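You operate a simulated robot arm through the tools that you are given. There is no shell and no other tool.

The job below is to be done with a simulated robot arm. You get a single attempt, and the scene is never put back.

TASK
Open the cistern valve, flush, and put the seat and lid down.

Only the result counts: the job must be done as asked and must still hold three seconds after the hand-in. Knocking over, shifting, dropping, spilling or breaking anything else fails it. A push-on lid holds only when it is set on centred and level and pressed home; a screw cap is set on level and turned clockwise until tight.

THE ROBOT
A 6-joint arm with a three-finger gripper, fixed in place. Base frame: the origin is on the floor under the middle of its stand, x ahead of it, y to its left, z up. Lengths are in mm, angles in degrees, forces in N, time in s.
It reaches about 1213 mm from its shoulder. Its first joint turns from -166.0 to 166.0 degrees. Payload 4.89 kg.
The TCP is the grasp point between the finger pads, 30 mm short of the fingertips. In the tool frame z runs along the fingers and y along their closing line. The gripper opens to 164 mm; its body begins 125 mm behind the TCP.
Orientation is that of the tool frame in the base frame, as a unit quaternion [w, x, y, z]. With the fingers straight down and closing along the base's y, the tool's x points along the base's -x, its y along +y and its z along -z.

THE INTERFACE
- The arm moves only by the tool drive_tool. Its argument "steps" is a list of rows, each an object of numbers (a shift or turn left out is 0, a gripper value left out holds the last): "fingers": the finger opening in mm, from 0 to 164; "x", "y", "z": the shift along the tool's x, y, z in units of 20 mm (1.0 is 20 mm); "ax", "ay", "az": the turn, a rotation vector about the tool's x, y, z in units of 6 degrees (1.0 is 6 degrees). In form: [{"fingers": .., "x": .., "y": .., "z": .., "ax": .., "ay": .., "az": ..}, ...]. A call has 1 to 20 rows; each row shifts and turns the commanded pose from where the row before left it, along the tool's axes as they then stand. A call with a number of a shift or a turn outside -1 to 1 is refused whole. Each row takes 0.2 s and may step no farther than 50 mm and 8.6 degrees from the row before; otherwise, or with a gripper value out of range, the whole call is refused. A pose out of reach is approached as far as the arm can. The call stops where the force on the tool passes 40 N (or 10 N more than at its start, if that is more) or the arm is blocked; 0.2 s more then pass. The fingers move at their own pace (about 108 mm/s each) and stop on an object; they squeeze with about 36 N. The grip force told is the motor's: it shows also when the fingers shut on nothing. Time passes only in rows, and 0.2 s behind the last, so rows that do not move let the fingers close. It gives the time, the measured TCP pose, the force on the tool (base axes), the opening and the grip force at its end, in the units of the frame above (readings bear some noise), with the torque about the TCP (base axes, N m) and any sound that the robot's microphone picked up, and new pictures: "show" is both (left out), scene, wrist or none.
- Cameras (640 x 400 px; columns grow to the right, rows downward): "scene" is fixed at [49.3, -649.4, 1177.6]; the picture's right is [0.90, -0.44, 0.00], its down [-0.13, -0.27, -0.95] and it looks along [0.42, 0.86, -0.30] (base axes); focal length 350 px, centre (320, 200). "wrist" rides on the gripper at [76, -2, -152] in the tool frame; the picture's right is [0.02, 1.00, 0.00], its down [-0.88, 0.02, -0.47] and it looks along [-0.47, 0.01, 0.88] (tool axes); focal length 247 px, centre (320, 200).
- slide_trunk(by): moves the trunk up (or, below 0, down) by that many mm; the arm rides with it, the base frame stays. It gives what a move gives, with no picture.
- locate(camera, pixels): for up to 12 pixels [column, row] of the newest picture of that camera ("zoom" is the newest enlarged one), the place [x, y, z] in the base frame of the surface seen there, good to about 2 mm. It takes no simulated time.
- enlarge(camera, box): a new picture of the part [left, top, right, bottom] of that camera's present view, enlarged. It takes no simulated time.
- close_job(): hands the job in; it is judged then, once.

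Leave the gripper open and the arm clear of the work at the hand-in unless told otherwise.

The tools are called after "Request:" as a command line: name --argument value ..., lists and objects as JSON in quotes. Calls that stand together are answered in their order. drive_tool: Moves the arm, as the interface text tells. Its arguments: {"type":"object","properties":{"steps":{"type":"array","items":{"type":"object","properties":{"fingers":{"type":"number"},"x":{"type":"number"},"y":{"type":"number"},"z":{"type":"number"},"ax":{"type":"number"},"ay":{"type":"number"},"az":{"type":"number"}}}},"show":{"type":"string","enum":["both","scene","wrist","none"]}},"required":["steps"]} The other tools are called the same way: slide_trunk (by) moves the trunk up or down; locate (camera, pixels) gives the place of the surface under pixels of a picture; enlarge (camera, box) takes an enlarged picture of a part of a camera's view; close_job () hands the job in.

At the start:

```text
t: 0.0
ee_pos: [258.0, 523.3, 1116.4]
ee_rot: [-0.001, 0.0, 1.0, 0.0]
wrist_force: [0.5, -0.6, -0.3]
wrist_torque: [0.0, -0.01, 0.02]
finger_gap: 163.8
gripper_force: 0.0
trunk travel left (down, up): [-225.0, 165.0]
```

scene: 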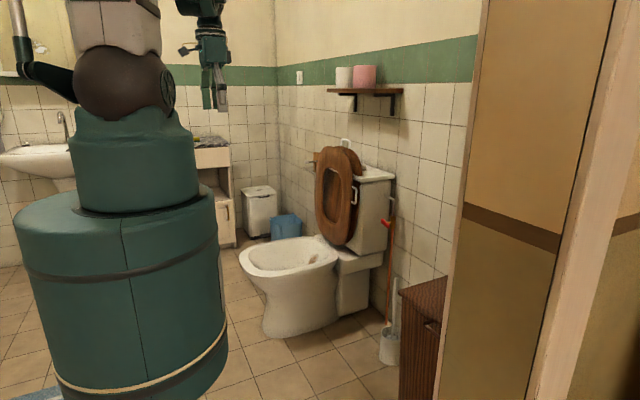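
wrist: 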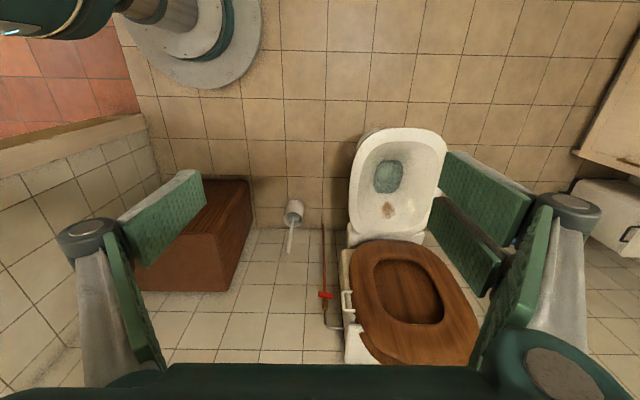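

I see the toilet with the seat and lid raised. There is a red handle (probably the supply valve) to the right of the cistern at about scene (387,223), and a white lever on the cistern side at about (392,200). I'll enlarge both areas to see the details.

Request:
enlarge --camera "scene" --box '[290, 120, 450, 220]'

Request:
locate --camera "scene" --pixels '[[387, 223], [392, 200], [354, 195], [335, 200], [320, 190], [345, 245], [375, 175], [380, 230], [345, 148], [290, 250], [330, 240], [312, 162]]'

```text
4.00 times, centred on (370, 170) of scene
```

zoom: 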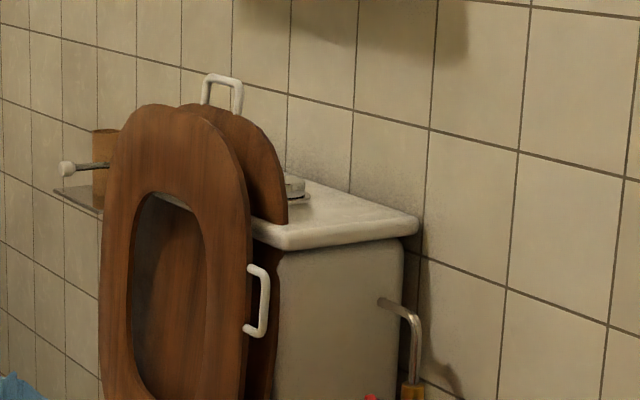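

```text
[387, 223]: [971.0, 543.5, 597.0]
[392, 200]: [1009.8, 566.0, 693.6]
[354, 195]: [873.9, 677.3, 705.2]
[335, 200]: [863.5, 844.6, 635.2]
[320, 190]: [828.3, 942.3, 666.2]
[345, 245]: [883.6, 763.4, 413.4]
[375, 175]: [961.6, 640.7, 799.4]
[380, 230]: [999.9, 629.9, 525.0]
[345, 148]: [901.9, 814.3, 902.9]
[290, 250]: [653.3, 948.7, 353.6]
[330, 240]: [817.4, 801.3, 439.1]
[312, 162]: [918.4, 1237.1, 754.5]
```

The lid has a white handle on top at zoom (222,90), and the seat has one on its near side at zoom (260,300). What looks like a flush button sits on the cistern top at zoom (293,188). Next I'll enlarge the valve area and the wrist view.

Request:
enlarge --camera "scene" --box '[347, 190, 427, 240]'

Request:
enlarge --camera "scene" --box '[330, 145, 394, 185]'

Request:
enlarge --camera "wrist" --box '[300, 230, 460, 330]'

Request:
enlarge --camera "wrist" --box '[300, 280, 492, 400]'

```text
8.00 times, centred on (387, 215) of scene
```

zoom: 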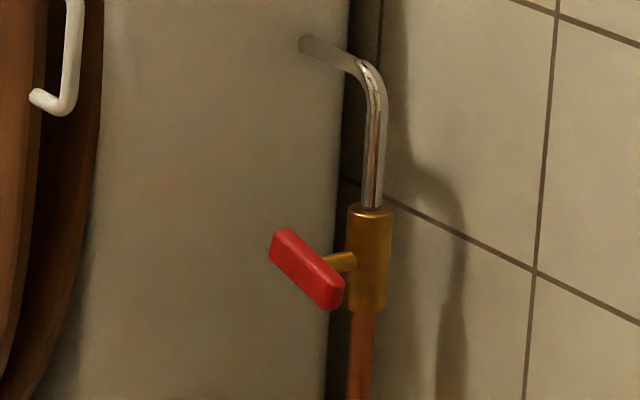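

```text
10.00 times, centred on (362, 165) of scene
```

zoom: 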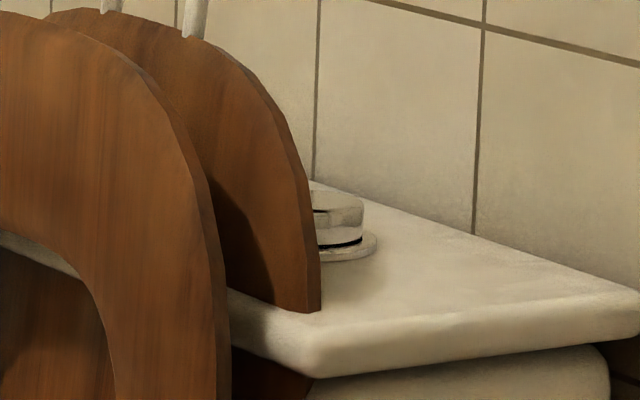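

```text
4.00 times, centred on (380, 280) of wrist
```

zoom: 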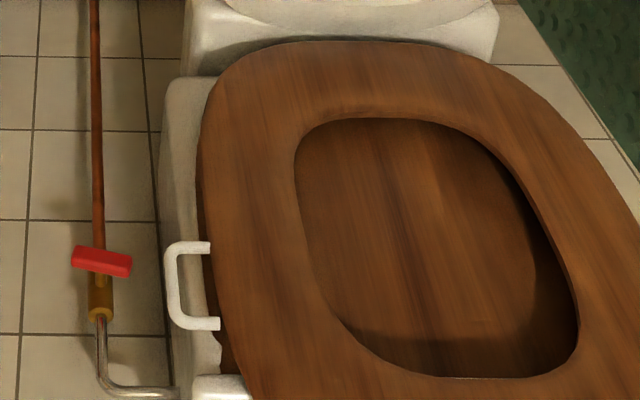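

```text
3.33 times, centred on (396, 340) of wrist
```

zoom: 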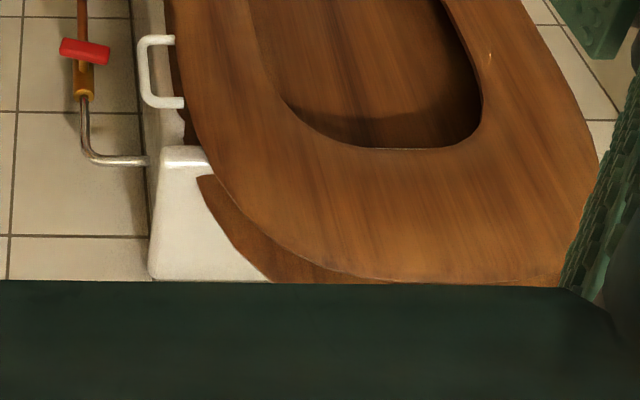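

The valve has a red T-bar on a spindle facing the robot (-x), now lying crossways to the vertical pipe, which suggests it is closed. I'll locate the valve parts precisely.

Request:
enlarge --camera "scene" --box '[371, 205, 403, 225]'

```text
16.00 times, centred on (387, 215) of scene
```

zoom: 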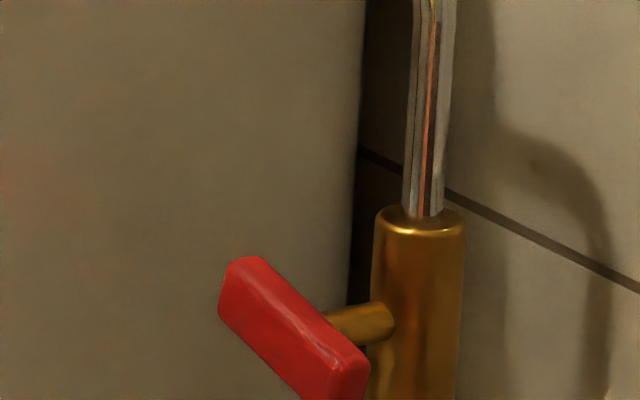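

Request:
locate --camera "zoom" --pixels '[[245, 265], [225, 310], [345, 355], [365, 365], [340, 385], [290, 320], [370, 320], [420, 215], [420, 300], [435, 150], [340, 280], [350, 370]]'

Request:
locate --camera "wrist" --pixels '[[318, 292], [332, 296], [325, 299], [325, 307], [347, 292], [342, 300], [350, 311], [354, 290], [354, 311], [360, 325]]'

```text
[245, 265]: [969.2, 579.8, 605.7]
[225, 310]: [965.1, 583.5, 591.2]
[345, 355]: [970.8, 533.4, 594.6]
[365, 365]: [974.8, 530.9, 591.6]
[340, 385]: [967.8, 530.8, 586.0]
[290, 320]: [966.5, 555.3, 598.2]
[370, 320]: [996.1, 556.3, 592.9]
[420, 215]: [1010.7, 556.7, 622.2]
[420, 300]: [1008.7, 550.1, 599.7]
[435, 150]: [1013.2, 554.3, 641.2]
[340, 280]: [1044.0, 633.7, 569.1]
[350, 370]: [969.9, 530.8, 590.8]
```

```text
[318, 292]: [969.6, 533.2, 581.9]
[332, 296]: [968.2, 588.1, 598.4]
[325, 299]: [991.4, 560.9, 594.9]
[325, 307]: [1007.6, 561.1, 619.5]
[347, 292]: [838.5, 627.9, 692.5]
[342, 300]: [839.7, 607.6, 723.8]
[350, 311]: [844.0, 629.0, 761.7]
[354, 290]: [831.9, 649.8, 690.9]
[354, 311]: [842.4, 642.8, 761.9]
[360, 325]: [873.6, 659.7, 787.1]
```

The valve spindle axis is at about y=557, z=593, and the handle is at x=964–976, spanning y=530–587. Now I'll locate the flush button, the seat and lid handles, the seat and lid edges, and the robot shoulder.

Request:
enlarge --camera "scene" --box '[310, 135, 374, 175]'

Request:
locate --camera "scene" --pixels '[[118, 83], [110, 20], [215, 60], [205, 20], [222, 100], [207, 100], [394, 175], [365, 168], [325, 165], [340, 165], [350, 155], [360, 170]]'

```text
10.00 times, centred on (342, 155) of scene
```

zoom: 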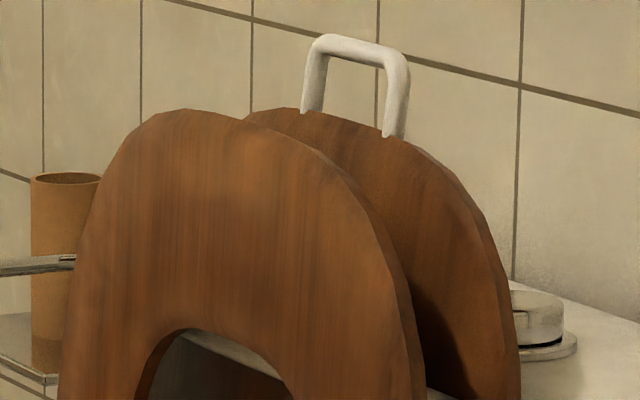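

```text
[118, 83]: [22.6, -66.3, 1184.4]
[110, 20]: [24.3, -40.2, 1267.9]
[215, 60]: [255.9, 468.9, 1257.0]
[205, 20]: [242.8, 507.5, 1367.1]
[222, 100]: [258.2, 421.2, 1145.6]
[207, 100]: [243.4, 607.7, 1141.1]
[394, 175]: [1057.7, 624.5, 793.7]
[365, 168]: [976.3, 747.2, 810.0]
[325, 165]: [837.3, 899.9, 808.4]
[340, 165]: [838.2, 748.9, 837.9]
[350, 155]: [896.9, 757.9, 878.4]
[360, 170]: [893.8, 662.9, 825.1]
```

Request:
locate --camera "zoom" --pixels '[[345, 43], [400, 70], [316, 70], [312, 105], [390, 132], [535, 300], [550, 320], [555, 350], [520, 298], [230, 150], [440, 200], [505, 330]]'

Request:
enlarge --camera "scene" --box '[300, 160, 412, 230]'

```text
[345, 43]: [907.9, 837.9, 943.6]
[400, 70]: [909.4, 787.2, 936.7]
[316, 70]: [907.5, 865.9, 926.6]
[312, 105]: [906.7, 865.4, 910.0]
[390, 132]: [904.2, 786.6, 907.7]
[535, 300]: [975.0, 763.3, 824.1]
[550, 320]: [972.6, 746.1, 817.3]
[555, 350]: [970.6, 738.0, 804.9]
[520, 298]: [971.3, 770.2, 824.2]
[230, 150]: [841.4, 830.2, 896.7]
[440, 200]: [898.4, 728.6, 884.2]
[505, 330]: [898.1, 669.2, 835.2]
```

```text
5.71 times, centred on (356, 195) of scene
```

zoom: 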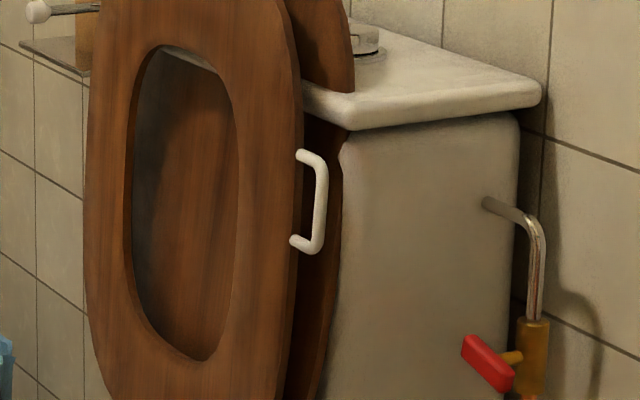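

The button appears to be near (970, 755, 824), which is close to the edge of the arm's reach. I'll look closer at the rod with a knob at scene (312,162) and at the robot's own build.

Request:
enlarge --camera "scene" --box '[290, 140, 354, 180]'

Request:
enlarge --camera "scene" --box '[0, 0, 240, 150]'

Request:
enlarge --camera "wrist" --box '[0, 0, 640, 400]'

```text
10.00 times, centred on (322, 160) of scene
```

zoom: 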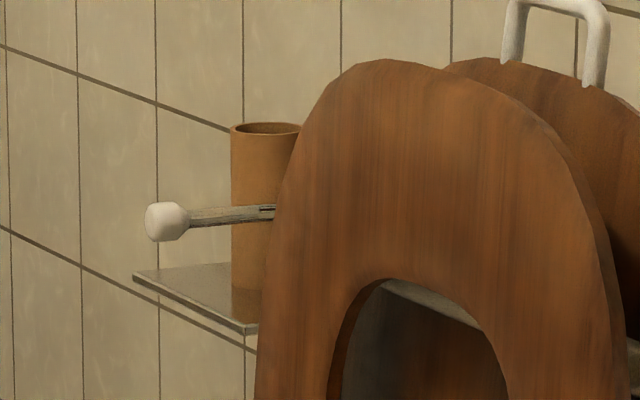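

```text
2.67 times, centred on (120, 75) of scene
```

zoom: 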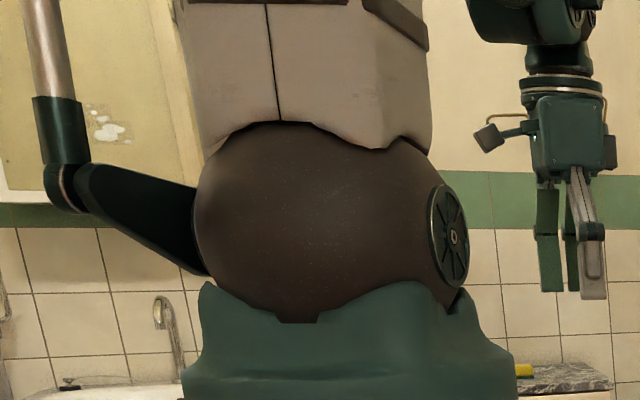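

```text
1.00 times, centred on (320, 200) of wrist (not enlarged: the box is as wide or as high as the picture)
```

zoom: 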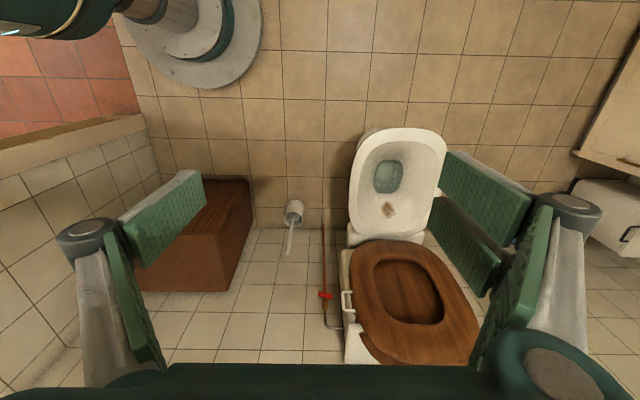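

There's a rod with a white knob reaching out on the far side behind the seat. It could be a flush lever. I'll locate its points.

Request:
enlarge --camera "scene" --box '[298, 150, 330, 170]'

```text
16.00 times, centred on (314, 160) of scene
```

zoom: 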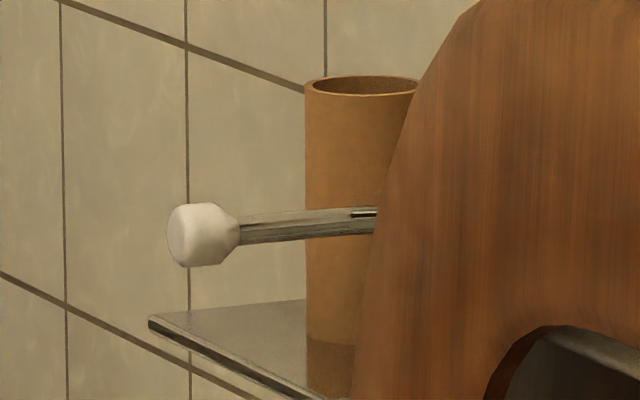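

Request:
locate --camera "zoom" --pixels '[[185, 235], [215, 235], [260, 228], [310, 223], [350, 222], [365, 215], [330, 150], [330, 300], [230, 315], [290, 320], [100, 150], [450, 150]]'

```text
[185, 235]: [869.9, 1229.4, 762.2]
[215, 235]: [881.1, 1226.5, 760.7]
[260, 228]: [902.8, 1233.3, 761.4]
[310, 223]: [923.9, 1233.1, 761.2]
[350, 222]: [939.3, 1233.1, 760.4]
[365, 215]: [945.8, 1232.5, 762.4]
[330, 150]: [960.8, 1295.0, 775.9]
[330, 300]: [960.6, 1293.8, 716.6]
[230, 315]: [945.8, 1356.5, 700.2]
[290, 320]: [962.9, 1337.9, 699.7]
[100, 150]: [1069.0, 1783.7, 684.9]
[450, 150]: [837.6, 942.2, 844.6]
```

That rod is a paper-roll holder at y≈1233 on the wall, with an empty tube on a shelf, so it isn't part of the cistern. The flush is the round button on the cistern top. I'll locate the arm links and gather more button and cistern points to judge reach.

Request:
locate --camera "scene" --pixels '[[72, 92], [25, 72], [17, 20], [60, 80], [165, 90], [100, 20], [150, 10], [217, 35], [210, 5], [195, 3], [140, 130], [118, 110]]'

Request:
enlarge --camera "scene" --box '[354, 158, 386, 178]'

```text
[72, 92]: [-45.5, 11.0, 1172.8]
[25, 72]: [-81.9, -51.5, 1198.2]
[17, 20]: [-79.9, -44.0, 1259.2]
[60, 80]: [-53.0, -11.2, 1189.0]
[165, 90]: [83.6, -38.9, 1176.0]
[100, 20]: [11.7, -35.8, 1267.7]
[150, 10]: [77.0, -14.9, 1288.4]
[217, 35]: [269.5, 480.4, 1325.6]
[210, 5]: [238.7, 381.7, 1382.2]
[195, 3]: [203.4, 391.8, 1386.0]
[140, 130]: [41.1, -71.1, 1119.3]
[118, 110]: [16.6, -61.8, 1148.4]
```

```text
16.00 times, centred on (370, 168) of scene
```

zoom: 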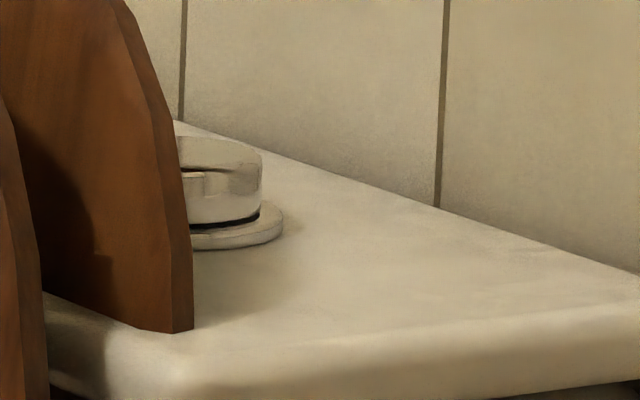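

Request:
locate --camera "zoom" --pixels '[[230, 145], [200, 150], [255, 165], [185, 180], [225, 205], [270, 225], [283, 225], [200, 245], [175, 122], [400, 250], [225, 175], [190, 142]]'

```text
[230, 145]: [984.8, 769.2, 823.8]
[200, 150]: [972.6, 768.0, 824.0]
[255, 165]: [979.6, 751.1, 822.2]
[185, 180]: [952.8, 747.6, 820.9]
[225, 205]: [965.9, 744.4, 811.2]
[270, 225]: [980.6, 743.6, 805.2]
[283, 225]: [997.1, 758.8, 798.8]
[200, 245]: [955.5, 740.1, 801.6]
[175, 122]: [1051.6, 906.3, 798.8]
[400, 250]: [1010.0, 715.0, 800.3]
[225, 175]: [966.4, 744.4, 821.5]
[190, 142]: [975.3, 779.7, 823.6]
```

The button's centre is near (966, 764, 824), and the valve axis is near (y=557, z=593). Both are far out and lower than the shoulder. I'll lower the trunk to bring the shoulder down for reach. The gripper hangs free at (258,523), so there is nothing below it in the way.

Request:
slide_trunk --by -200

```text
t: 2.2
ee_pos: [259.4, 522.9, 918.1]
ee_rot: [0.0, 0.0, 1.0, 0.0]
wrist_force: [0.5, 0.3, -0.8]
wrist_torque: [0.01, -0.05, 0.03]
finger_gap: 164.3
gripper_force: 0.1
trunk travel left (down, up): [-25.0, 365.0]
```

The trunk is down. Next I'll move 200 mm forward in the base frame (tool -x) and start tilting the fingers forward, then check.

Request:
drive_tool --steps '[{"x": -1}, {"x": -1}, {"x": -1}, {"x": -1}, {"x": -1}, {"x": -1}, {"x": -1}, {"x": -1}, {"x": -1}, {"x": -1}, {"ay": -1}, {"ay": -1}, {"ay": -1}, {"ay": -1}, {"ay": -1}, {"ay": -1}, {"ay": -1}, {"ay": -1}]'

```text
t: 6.0
ee_pos: [457.8, 522.9, 918.3]
ee_rot: [0.408, 0.0, 0.913, -0.001]
wrist_force: [0.5, -1.6, -1.0]
wrist_torque: [0.07, 0.07, 0.03]
finger_gap: 164.0
gripper_force: 0.1
trunk travel left (down, up): [-25.0, 365.0]
```

scene: 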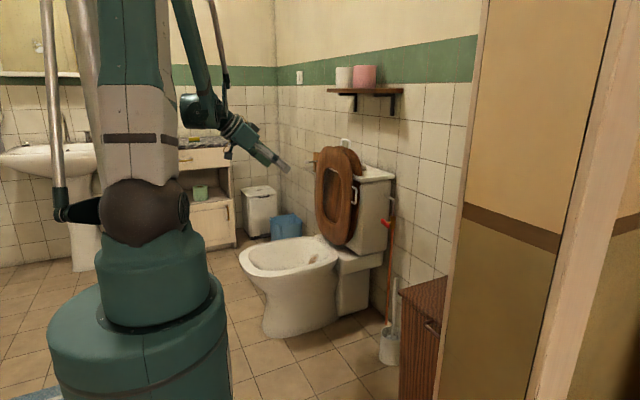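
wrist: 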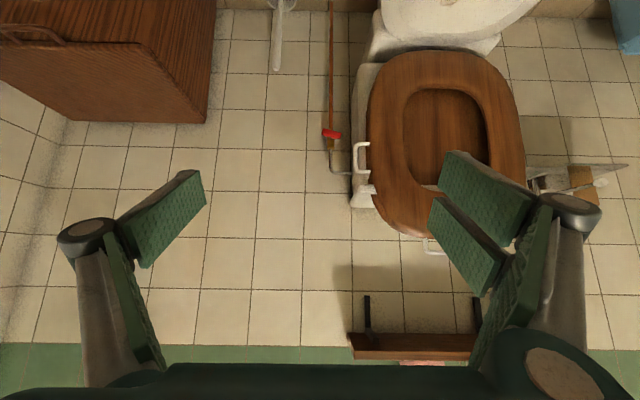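

The tilt went cleanly. The arm comes down from above, so the shoulder may sit higher than I assumed. I'll locate some arm points to estimate the shoulder.

Request:
locate --camera "scene" --pixels '[[178, 10], [200, 100], [188, 110], [212, 115], [240, 135], [275, 160], [215, 20], [225, 80], [120, 10], [150, 20], [52, 100], [100, 120]]'

Request:
enlarge --camera "scene" --box '[30, 0, 302, 170]'

```text
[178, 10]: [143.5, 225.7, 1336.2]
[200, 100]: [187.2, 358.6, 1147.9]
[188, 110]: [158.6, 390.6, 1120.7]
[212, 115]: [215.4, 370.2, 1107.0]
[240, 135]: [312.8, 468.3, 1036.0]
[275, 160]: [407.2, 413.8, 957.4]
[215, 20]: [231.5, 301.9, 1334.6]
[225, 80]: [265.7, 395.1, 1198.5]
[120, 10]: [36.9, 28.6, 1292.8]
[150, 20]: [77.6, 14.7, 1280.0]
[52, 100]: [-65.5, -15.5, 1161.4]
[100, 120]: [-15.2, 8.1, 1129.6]
```

```text
2.35 times, centred on (166, 85) of scene
```

zoom: 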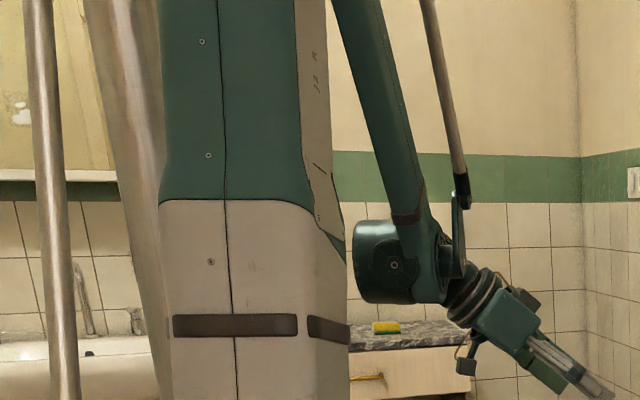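

The big ball at z≈985 is the shoulder, with the upper arm rising from it. I'll finish tilting until the fingers point along +x, then roll about 78° so the fingers close nearly vertically. I'll also narrow the opening to 70 mm so the hand passes clear of the seat.

Request:
drive_tool --steps '[{"ay": -1, "fingers": 70}, {"ay": -1}, {"ay": -1}, {"ay": -1}, {"ay": -1}, {"ay": -1}, {"ay": -1}, {"az": -1}, {"az": -1}, {"az": -1}, {"az": -1}, {"az": -1}, {"az": -1}, {"az": -1}, {"az": -1}, {"az": -1}, {"az": -1}, {"az": -1}, {"az": -1}, {"az": -1}]'

```text
t: 10.2
ee_pos: [461.7, 536.8, 938.4]
ee_rot: [0.548, -0.446, 0.55, -0.445]
wrist_force: [-0.7, 0.1, 0.1]
wrist_torque: [0.01, 0.0, 0.04]
finger_gap: 69.9
gripper_force: 0.1
out of reach, approached as far as the arm can: row 7
trunk travel left (down, up): [-25.0, 365.0]
```

scene: 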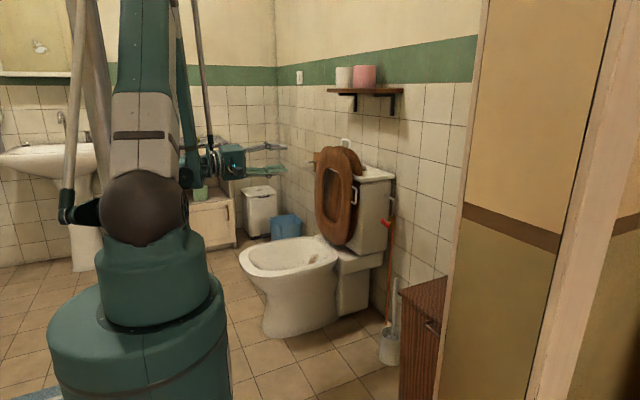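
wrist: 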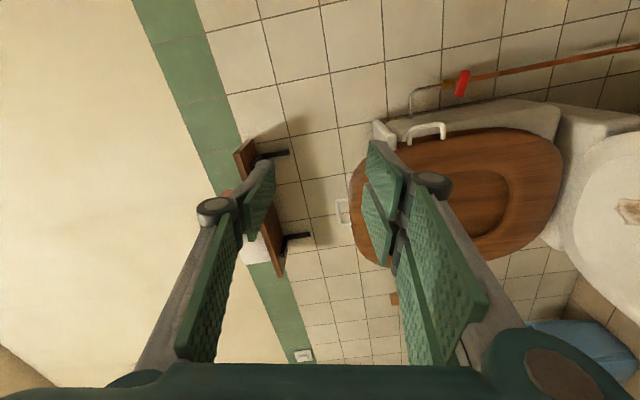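

The fingers now point along +x with the closing line about 12° off vertical, matching the bar's tilt. I'll move down to valve height and partly forward.

Request:
drive_tool --steps '[{"x": 0.143, "y": 0.95, "z": 0.6}, {"x": 0.143, "y": 0.95, "z": 0.6}, {"x": 0.143, "y": 0.95, "z": 0.6}, {"x": 0.143, "y": 0.95, "z": 0.6}, {"x": 0.143, "y": 0.95, "z": 0.6}, {"x": 0.143, "y": 0.95, "z": 0.6}, {"x": 0.143, "y": 0.95, "z": 0.6}, {"x": 0.143, "y": 0.95, "z": 0.6}, {"x": 0.143, "y": 0.95, "z": 0.6}, {"x": 0.143, "y": 0.95, "z": 0.6}, {"x": 0.143, "y": 0.95, "z": 0.6}, {"x": 0.143, "y": 0.95, "z": 0.6}, {"x": 0.143, "y": 0.95, "z": 0.6}, {"x": 0.143, "y": 0.95, "z": 0.6}, {"x": 0.143, "y": 0.95, "z": 0.6}, {"x": 0.143, "y": 0.95, "z": 0.6}, {"x": 0.143, "y": 0.95, "z": 0.6}, {"x": 0.143, "y": 0.95, "z": 0.6}]'

```text
t: 14.0
ee_pos: [717.0, 654.5, 695.7]
ee_rot: [0.548, -0.444, 0.551, -0.445]
wrist_force: [-0.1, -0.3, 0.5]
wrist_torque: [-0.04, 0.15, 0.11]
finger_gap: 70.1
gripper_force: 0.0
out of reach, approached as far as the arm can: row 1, 2, 3, 4, 5, 6, 7, 8, 9, 10, 11, 12, 13, 14, 15, 16, 17
trunk travel left (down, up): [-25.0, 365.0]
```

scene: 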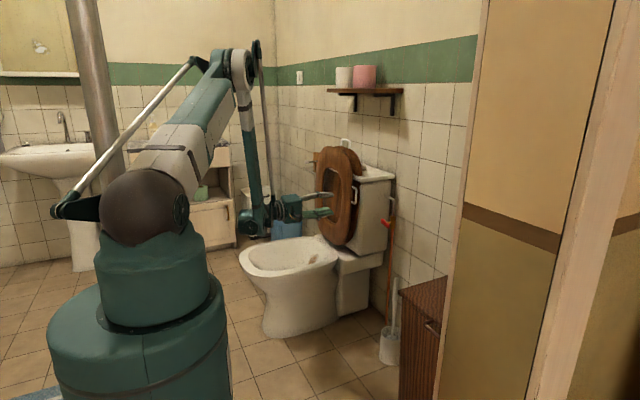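
wrist: 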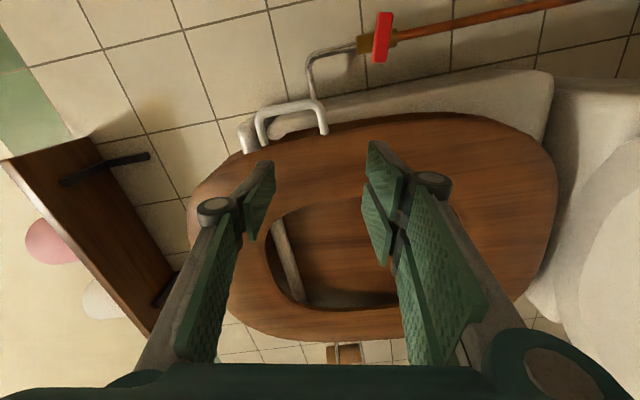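

The arm drifted to (717,654,696) because of a wrist limit, but orientation held and nothing was touched. From here I'll move sideways (-y) and down to the valve line before going forward.

Request:
drive_tool --steps '[{"x": 0.83, "y": 0.574}, {"x": 0.83, "y": 0.574}, {"x": 0.83, "y": 0.574}, {"x": 0.83, "y": 0.574}, {"x": 0.83, "y": 0.574}, {"x": 0.83, "y": 0.574}, {"x": 0.83, "y": 0.574}]'

```text
t: 15.6
ee_pos: [776.0, 646.2, 639.2]
ee_rot: [0.549, -0.444, 0.551, -0.446]
wrist_force: [0.1, 0.0, 0.3]
wrist_torque: [0.0, 0.07, 0.05]
finger_gap: 69.9
gripper_force: 0.1
out of reach, approached as far as the arm can: row 1, 2, 3, 4, 5, 6, 7
trunk travel left (down, up): [-25.0, 365.0]
```

scene: 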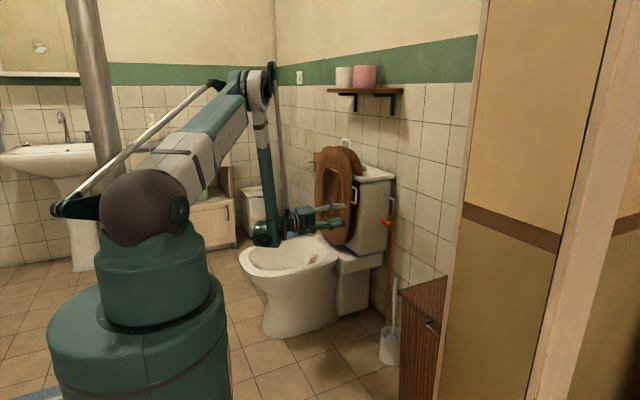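
wrist: 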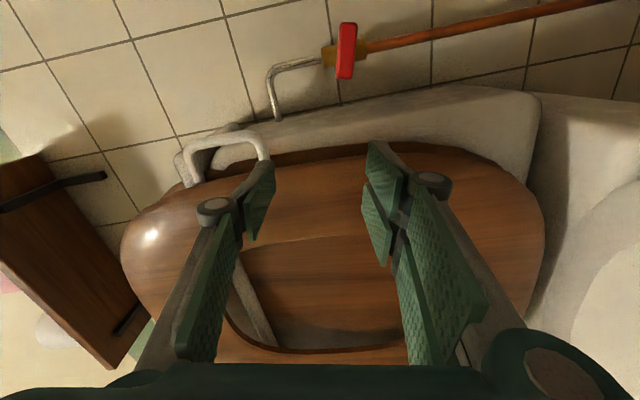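

The hand slid forward rather than sideways because the wrist bend limit is active here. Before going on, I'll measure the arm's links to understand the limit.

Request:
enlarge --camera "scene" --box '[40, 50, 360, 250]'

Request:
locate --camera "scene" --pixels '[[266, 88], [268, 238], [180, 212], [145, 205], [258, 100], [265, 150], [290, 220], [302, 218], [320, 215], [340, 207], [340, 225], [240, 85]]'

```text
2.00 times, centred on (200, 150) of scene
```

zoom: 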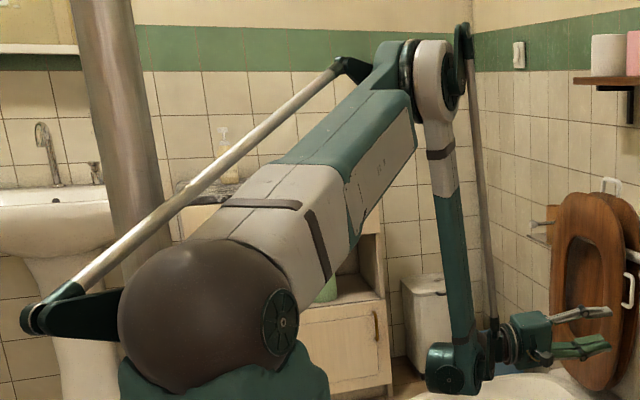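

```text
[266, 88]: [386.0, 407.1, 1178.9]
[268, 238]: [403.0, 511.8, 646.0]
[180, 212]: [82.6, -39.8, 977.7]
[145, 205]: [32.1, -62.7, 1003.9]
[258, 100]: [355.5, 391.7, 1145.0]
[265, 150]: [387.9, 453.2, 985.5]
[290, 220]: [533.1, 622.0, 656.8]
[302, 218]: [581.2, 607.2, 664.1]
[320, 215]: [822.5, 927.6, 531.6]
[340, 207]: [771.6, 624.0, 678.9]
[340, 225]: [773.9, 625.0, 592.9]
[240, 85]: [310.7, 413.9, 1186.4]
```

The forearm is nearly vertical, so pointing the tool level here puts the wrist close to 90° of bend. I'll back away from the seat while tilting the fingers 30° down, which should free the wrist.

Request:
drive_tool --steps '[{"ax": -0.978, "ay": 0.206, "z": -0.8}, {"ax": -0.978, "ay": 0.206, "z": -0.8}, {"ax": -0.978, "ay": 0.206, "z": -0.8}, {"ax": -0.978, "ay": 0.206, "z": -0.8}, {"ax": -0.978, "ay": 0.206, "z": -0.8}]' --show "none"

```text
t: 16.8
ee_pos: [699.1, 647.9, 653.7]
ee_rot: [0.389, -0.545, 0.673, -0.314]
wrist_force: [0.3, 0.7, -0.8]
wrist_torque: [-0.07, -0.09, -0.09]
finger_gap: 70.2
gripper_force: 0.0
trunk travel left (down, up): [-25.0, 365.0]
```

The limit is cleared. Next I'll move -y by 91 mm, then forward and slightly down toward the valve.

Request:
drive_tool --steps '[{"x": 0.89, "y": -0.19}, {"x": 0.89, "y": -0.19}, {"x": 0.89, "y": -0.19}, {"x": 0.89, "y": -0.19}, {"x": 0.89, "y": -0.19}, {"x": -0.02, "y": -0.1, "z": 0.905}, {"x": -0.02, "y": -0.1, "z": 0.905}, {"x": -0.02, "y": -0.1, "z": 0.905}, {"x": -0.02, "y": -0.1, "z": 0.905}, {"x": -0.02, "y": -0.1, "z": 0.905}, {"x": -0.02, "y": -0.1, "z": 0.905}]'

```text
t: 19.2
ee_pos: [801.0, 558.4, 613.8]
ee_rot: [0.39, -0.545, 0.672, -0.314]
wrist_force: [-0.6, 0.3, -1.1]
wrist_torque: [-0.03, 0.02, 0.03]
finger_gap: 70.0
gripper_force: 0.0
out of reach, approached as far as the arm can: row 5
trunk travel left (down, up): [-25.0, 365.0]
```

scene: 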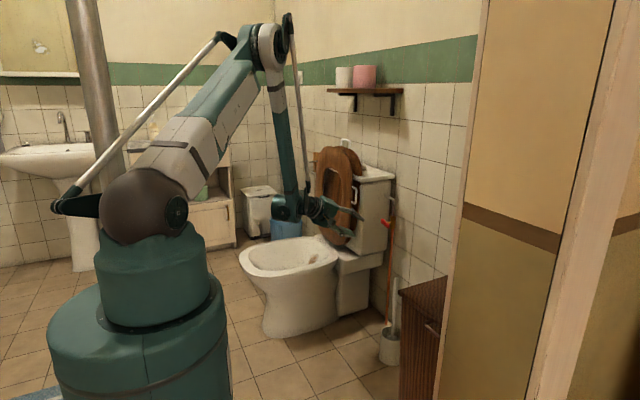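
wrist: 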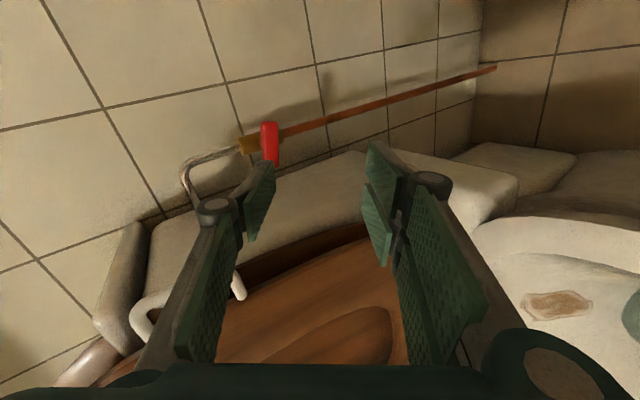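

I'm at (801,558,614) with the valve's red bar in the wrist view at about (269,143). I'll take a closer look to measure the bar's tilt and size.

Request:
enlarge --camera "wrist" --box '[210, 100, 338, 180]'

```text
5.00 times, centred on (274, 140) of wrist
```

zoom: 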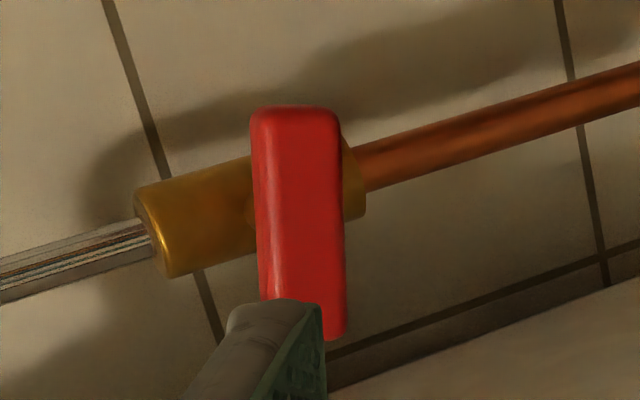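

Request:
locate --camera "zoom" --pixels '[[270, 120], [325, 120], [265, 200], [335, 200], [335, 270], [270, 280], [295, 115], [335, 320], [300, 210], [200, 210], [340, 150], [300, 300]]'

```text
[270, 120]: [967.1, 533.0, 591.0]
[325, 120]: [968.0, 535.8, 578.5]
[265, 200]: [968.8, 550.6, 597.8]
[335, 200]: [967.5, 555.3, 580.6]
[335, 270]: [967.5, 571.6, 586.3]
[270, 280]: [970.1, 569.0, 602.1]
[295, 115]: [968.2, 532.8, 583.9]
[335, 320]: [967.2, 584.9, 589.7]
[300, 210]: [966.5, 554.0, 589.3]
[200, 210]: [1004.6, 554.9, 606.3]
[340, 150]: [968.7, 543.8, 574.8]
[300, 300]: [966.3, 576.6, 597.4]
```

The bar's front face is at x≈966.5. It is tilted about 15° with its left end higher, is 17 mm thick, and its centre is about (971, 558, 590). I'll shift 56 mm toward -y and swing the tool to point along (0.87, 0.5, 0), radially from the robot. That way I can grip the bar and then carry it round the x axis.

Request:
drive_tool --steps '[{"x": 0.913, "y": -0.195}, {"x": 0.913, "y": -0.195}, {"x": 0.913, "y": -0.195}, {"ax": 0.4986, "ay": -0.849, "az": -0.0696}, {"ax": 0.4986, "ay": -0.849, "az": -0.0696}, {"ax": 0.4986, "ay": -0.849, "az": -0.0696}, {"ax": 0.4986, "ay": -0.849, "az": -0.0696}, {"ax": 0.4986, "ay": -0.849, "az": -0.0696}, {"ax": 0.4986, "ay": -0.849, "az": -0.0696}, {"ax": 0.4986, "ay": -0.849, "az": -0.0696}]'

```text
t: 21.1
ee_pos: [888.4, 575.8, 684.2]
ee_rot: [0.595, -0.557, 0.508, -0.279]
wrist_force: [-1.8, -5.7, -0.6]
wrist_torque: [-0.25, 0.16, 0.16]
finger_gap: 70.5
gripper_force: 1.3
out of reach, approached as far as the arm can: row 3, 4, 5, 6, 7, 8, 9
trunk travel left (down, up): [-25.0, 365.0]
stopped in row 9: the force on the tool passed its limit at 60 N (the readings are from after the stop); the commanded pose is now the measured one
```

scene: 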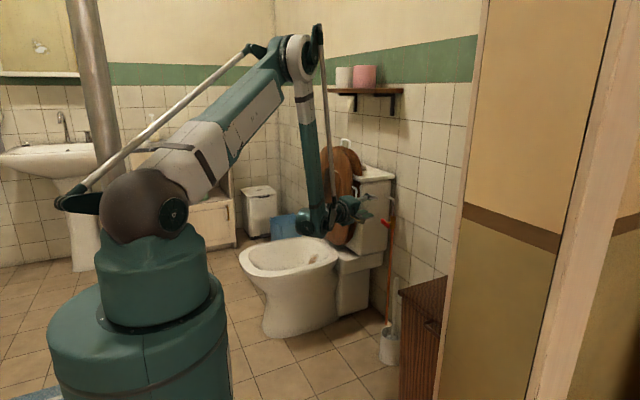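
wrist: 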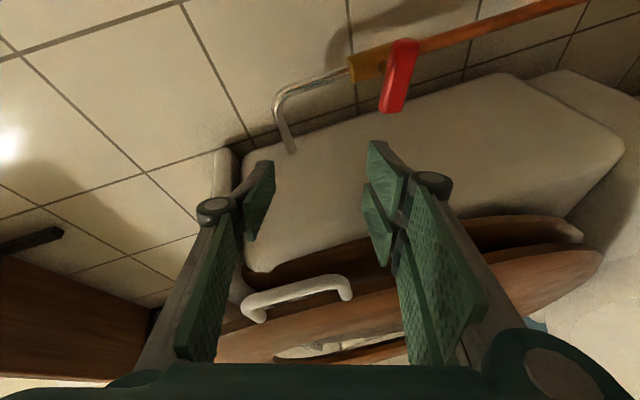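

Contact: a 60 N stop, apparently because the arm drifted when the pose was out of reach. I need to see what is touching before moving on.

Request:
enlarge --camera "scene" --box '[280, 130, 440, 230]'

Request:
enlarge --camera "wrist" --box '[180, 120, 500, 320]'

```text
4.00 times, centred on (360, 180) of scene
```

zoom: 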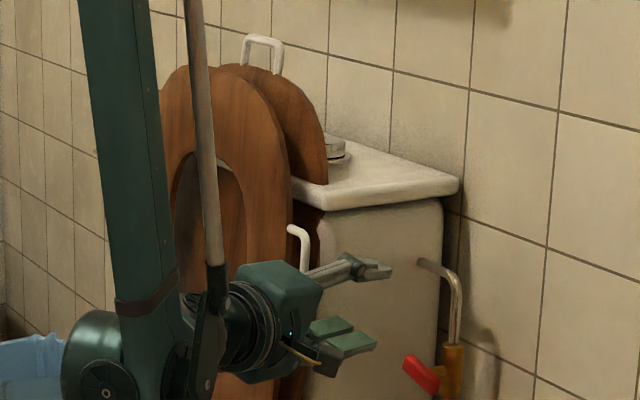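

```text
2.00 times, centred on (340, 220) of wrist
```

zoom: 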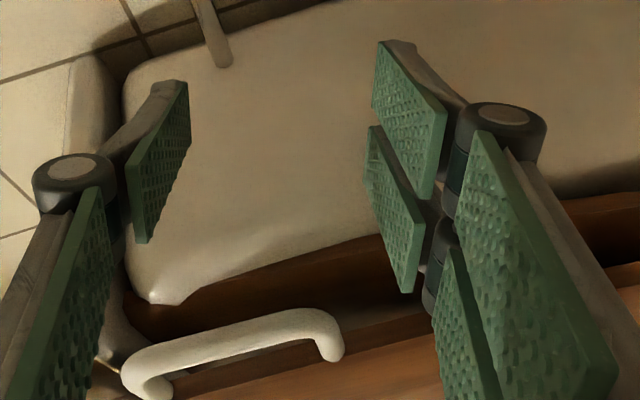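

The fingertip on the +y side is resting against the cistern's ceramic side at y≈628, and everything else looks undisturbed. The limit looks like how steeply the forearm can lean, so I'll tilt the fingers down while easing backward, which keeps the arm in its feasible zone.

Request:
drive_tool --steps '[{"ax": -0.955, "ay": 0.297, "z": -0.4}, {"ax": -0.955, "ay": 0.297, "z": -0.4}, {"ax": -0.955, "ay": 0.297, "z": -0.4}, {"ax": -0.955, "ay": 0.297, "z": -0.4}]'

```text
t: 22.1
ee_pos: [859.6, 564.9, 691.2]
ee_rot: [-0.44, 0.646, -0.589, 0.205]
wrist_force: [1.4, 0.2, -0.7]
wrist_torque: [-0.05, -0.07, -0.02]
finger_gap: 70.1
gripper_force: 0.1
trunk travel left (down, up): [-25.0, 365.0]
```

scene: 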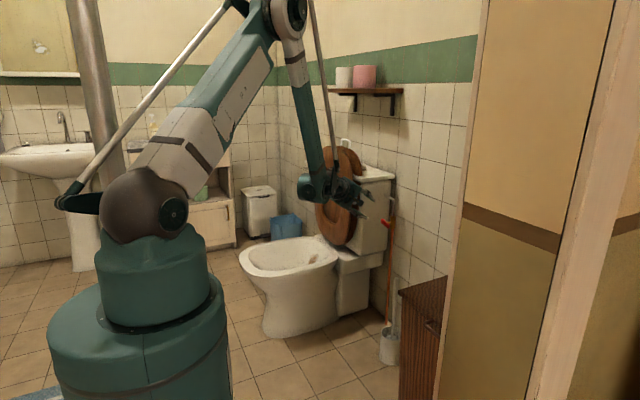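
wrist: 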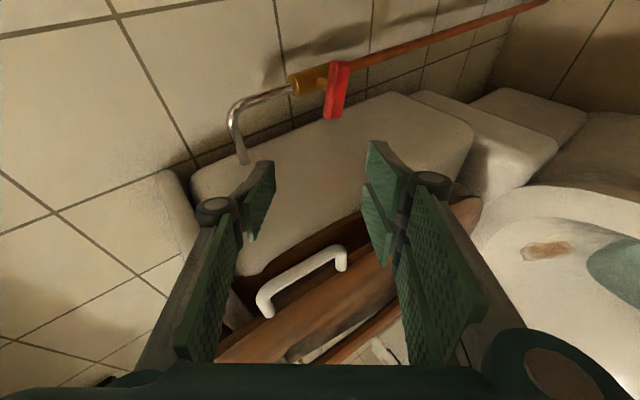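

Contact is gone. I'm shifting toward -y first, then rotating so the fingers point along +x with a 20° downward tilt and the roll matches the bar.

Request:
drive_tool --steps '[{"x": 0.765, "y": -0.066, "z": -0.266}, {"x": 0.765, "y": -0.066, "z": -0.266}, {"x": 0.765, "y": -0.066, "z": -0.266}, {"x": 0.765, "y": -0.066, "z": -0.266}, {"ax": 0.566, "ay": 0.544, "az": 0.253}, {"ax": 0.566, "ay": 0.544, "az": 0.253}, {"ax": 0.566, "ay": 0.544, "az": 0.253}, {"ax": 0.566, "ay": 0.544, "az": 0.253}, {"ax": 0.566, "ay": 0.544, "az": 0.253}]' --show "wrist"

```text
t: 24.1
ee_pos: [859.2, 499.2, 693.0]
ee_rot: [0.455, -0.498, 0.65, -0.35]
wrist_force: [-0.1, -1.2, -0.4]
wrist_torque: [0.05, 0.06, 0.15]
finger_gap: 70.2
gripper_force: 0.0
trunk travel left (down, up): [-25.0, 365.0]
```

wrist: 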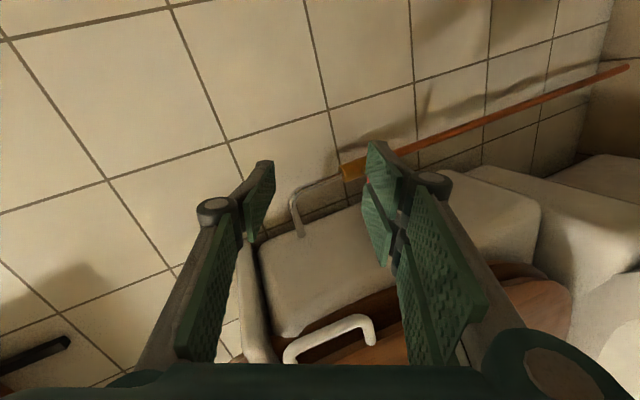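

The arm is behaving as I modelled it. Now I'll move to in front of the bar, TCP about (880,558,595).

Request:
drive_tool --steps '[{"x": -0.292, "y": 0.812, "z": 0.443}, {"x": -0.292, "y": 0.812, "z": 0.443}, {"x": -0.292, "y": 0.812, "z": 0.443}, {"x": -0.292, "y": 0.812, "z": 0.443}, {"x": -0.292, "y": 0.812, "z": 0.443}, {"x": -0.292, "y": 0.812, "z": 0.443}]'

```text
t: 25.5
ee_pos: [880.9, 558.2, 595.4]
ee_rot: [0.455, -0.499, 0.649, -0.35]
wrist_force: [0.2, -0.4, 1.3]
wrist_torque: [0.01, 0.04, 0.01]
finger_gap: 70.0
gripper_force: 0.1
trunk travel left (down, up): [-25.0, 365.0]
```

scene: 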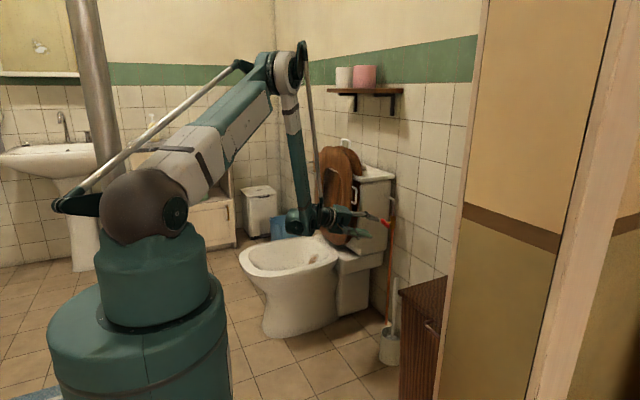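
wrist: 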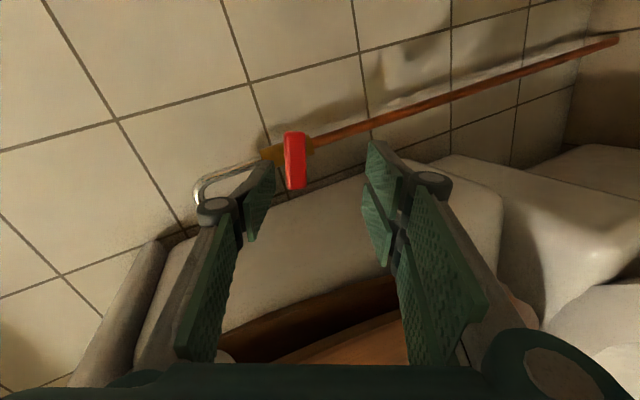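

Bar and fingers are aligned in the wrist view, with the bar at (294,160). I'll advance to x≈925 while leveling out the tilt.

Request:
drive_tool --steps '[{"ax": 0.966, "ay": -0.259, "x": -0.05, "y": -0.2, "z": 0.74}, {"ax": 0.966, "ay": -0.259, "x": -0.04, "y": -0.14, "z": 0.75}, {"ax": 0.966, "ay": -0.259, "x": -0.02, "y": -0.08, "z": 0.75}]'

```text
t: 26.3
ee_pos: [925.4, 557.7, 594.0]
ee_rot: [0.552, -0.436, 0.57, -0.424]
wrist_force: [-0.3, -1.1, 1.2]
wrist_torque: [-0.01, 0.14, 0.06]
finger_gap: 70.0
gripper_force: 0.1
trunk travel left (down, up): [-25.0, 365.0]
```

scene: 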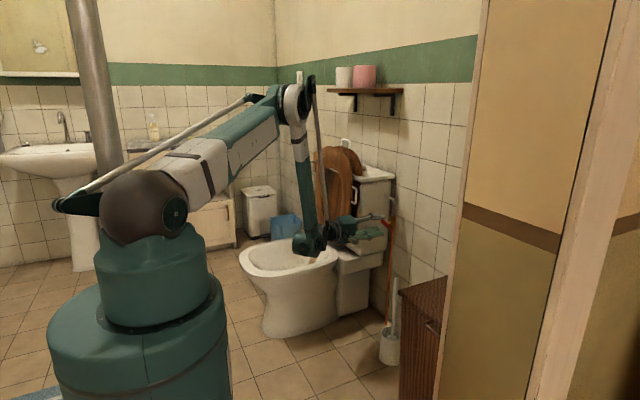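
wrist: 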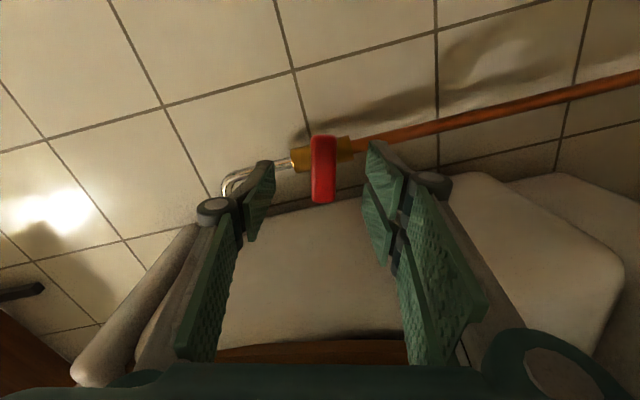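

The tool is level and in line. I'll advance 30 mm so the bar sits between the fingers, then close on it.

Request:
drive_tool --steps '[{"y": 0.068, "z": 0.75}, {"y": 0.068, "z": 0.75}, {"fingers": 0}, {"fingers": 0}, {"fingers": 0}, {"fingers": 0}]'

```text
t: 27.7
ee_pos: [954.8, 557.1, 590.7]
ee_rot: [0.552, -0.438, 0.569, -0.423]
wrist_force: [8.1, 3.3, 1.2]
wrist_torque: [-0.02, -0.53, 0.13]
finger_gap: 21.5
gripper_force: 45.0
trunk travel left (down, up): [-25.0, 365.0]
```

scene: 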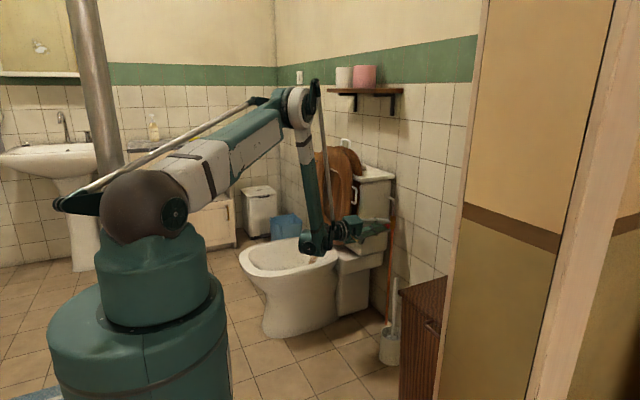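
wrist: 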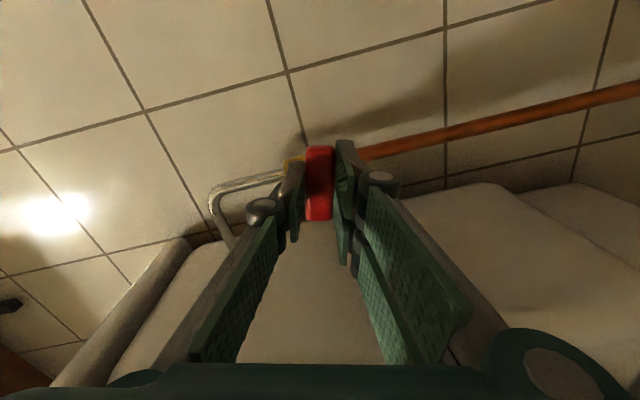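

The bar is gripped (gap 21.5, grip 45 N). I'll try turning it counter-clockwise (az negative), 12° at first.

Request:
drive_tool --steps '[{"az": -0.7}, {"az": -0.7}, {"az": -0.7}]' --show "wrist"

```text
t: 28.5
ee_pos: [956.1, 557.7, 589.4]
ee_rot: [0.502, -0.496, 0.518, -0.482]
wrist_force: [-10.2, -1.1, 18.7]
wrist_torque: [0.09, -0.9, -0.96]
finger_gap: 21.7
gripper_force: 45.0
trunk travel left (down, up): [-25.0, 365.0]
```

wrist: 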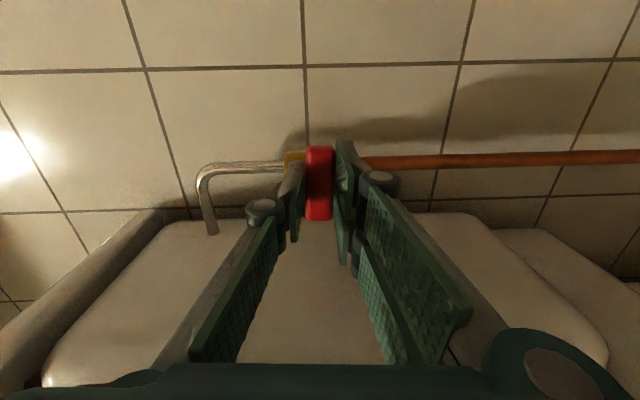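

The bar turned with the fingers freely (torque about x only 0.09 N·m). There's about 19 N of upward side load, so I'll shift 1.5 mm up and keep turning counter-clockwise.

Request:
drive_tool --steps '[{"y": -0.08, "z": -0.05}, {"az": -0.8}, {"az": -0.8}, {"az": -0.8}, {"az": -0.8}]' --show "wrist"

```text
t: 29.7
ee_pos: [956.0, 557.1, 589.1]
ee_rot: [-0.414, 0.577, -0.429, 0.558]
wrist_force: [-9.5, -9.5, -9.3]
wrist_torque: [2.31, -0.17, -0.38]
finger_gap: 32.7
gripper_force: 46.0
trunk travel left (down, up): [-25.0, 365.0]
```

wrist: 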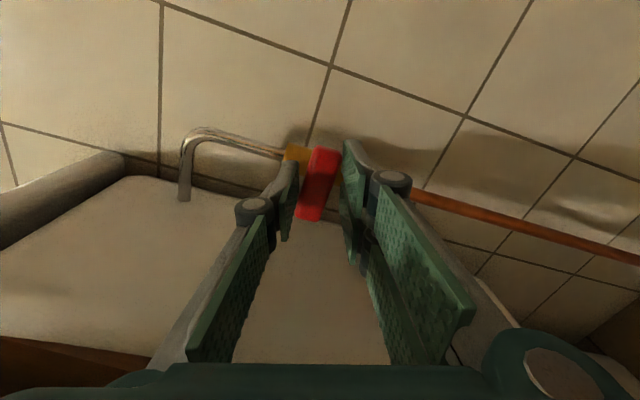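

Now the torque about x rose to 2.3 N·m and the bar skewed in the fingers. So counter-clockwise ends at a stop when the bar is horizontal, which is the closed position. I'll turn back clockwise past the starting angle.

Request:
drive_tool --steps '[{"az": 0.8}, {"az": 0.8}, {"az": 0.8}, {"az": 0.8}, {"az": 0.8}, {"az": 0.8}]' --show "wrist"

```text
t: 31.1
ee_pos: [955.8, 558.4, 590.1]
ee_rot: [0.541, -0.452, 0.558, -0.437]
wrist_force: [19.5, 3.6, -3.5]
wrist_torque: [0.01, -0.55, 0.73]
finger_gap: 21.6
gripper_force: 45.4
trunk travel left (down, up): [-25.0, 365.0]
```

wrist: 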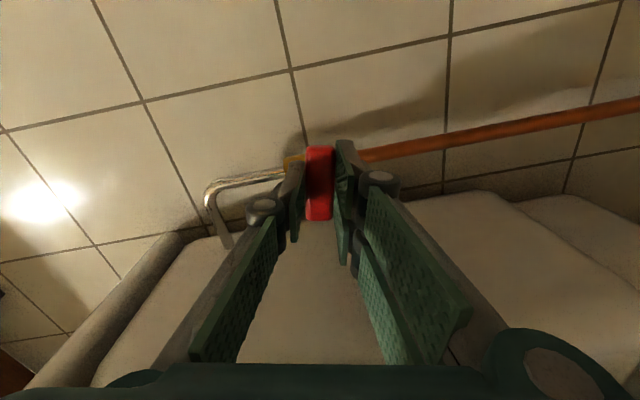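

The bar is realigned with the grip and there's no torque. I'm continuing clockwise while watching the torque.

Request:
drive_tool --steps '[{"az": 0.8, "z": 0.05}, {"az": 0.8}, {"az": 0.8}, {"az": 0.8}, {"az": 0.8}]' --show "wrist"

```text
t: 32.3
ee_pos: [956.5, 558.1, 590.7]
ee_rot: [0.619, -0.326, 0.641, -0.315]
wrist_force: [-29.9, 7.5, -22.9]
wrist_torque: [-0.03, 0.27, -0.01]
finger_gap: 21.5
gripper_force: 45.0
trunk travel left (down, up): [-25.0, 365.0]
```

wrist: 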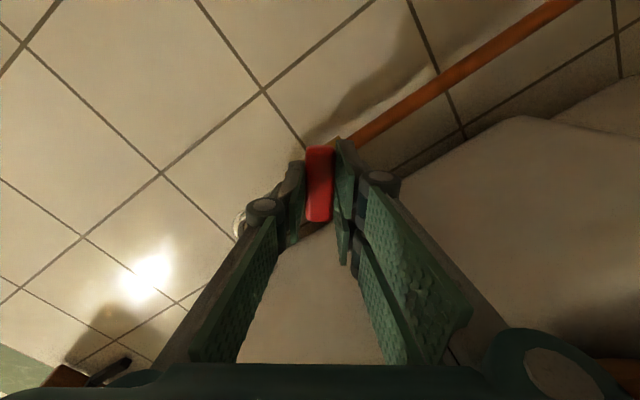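

It is turning freely (torque about x ≈ 0) with some side load. I'll relieve that by about 1.5 mm and continue clockwise.

Request:
drive_tool --steps '[{"x": 0.024, "y": 0.075, "z": -0.06}, {"az": 0.8}, {"az": 0.8}, {"az": 0.8}, {"az": 0.8}]' --show "none"

```text
t: 33.5
ee_pos: [956.0, 558.2, 589.5]
ee_rot: [0.663, -0.216, 0.686, -0.208]
wrist_force: [26.5, 17.6, 6.4]
wrist_torque: [-0.04, -0.45, 0.39]
finger_gap: 21.4
gripper_force: 45.2
trunk travel left (down, up): [-25.0, 365.0]
```

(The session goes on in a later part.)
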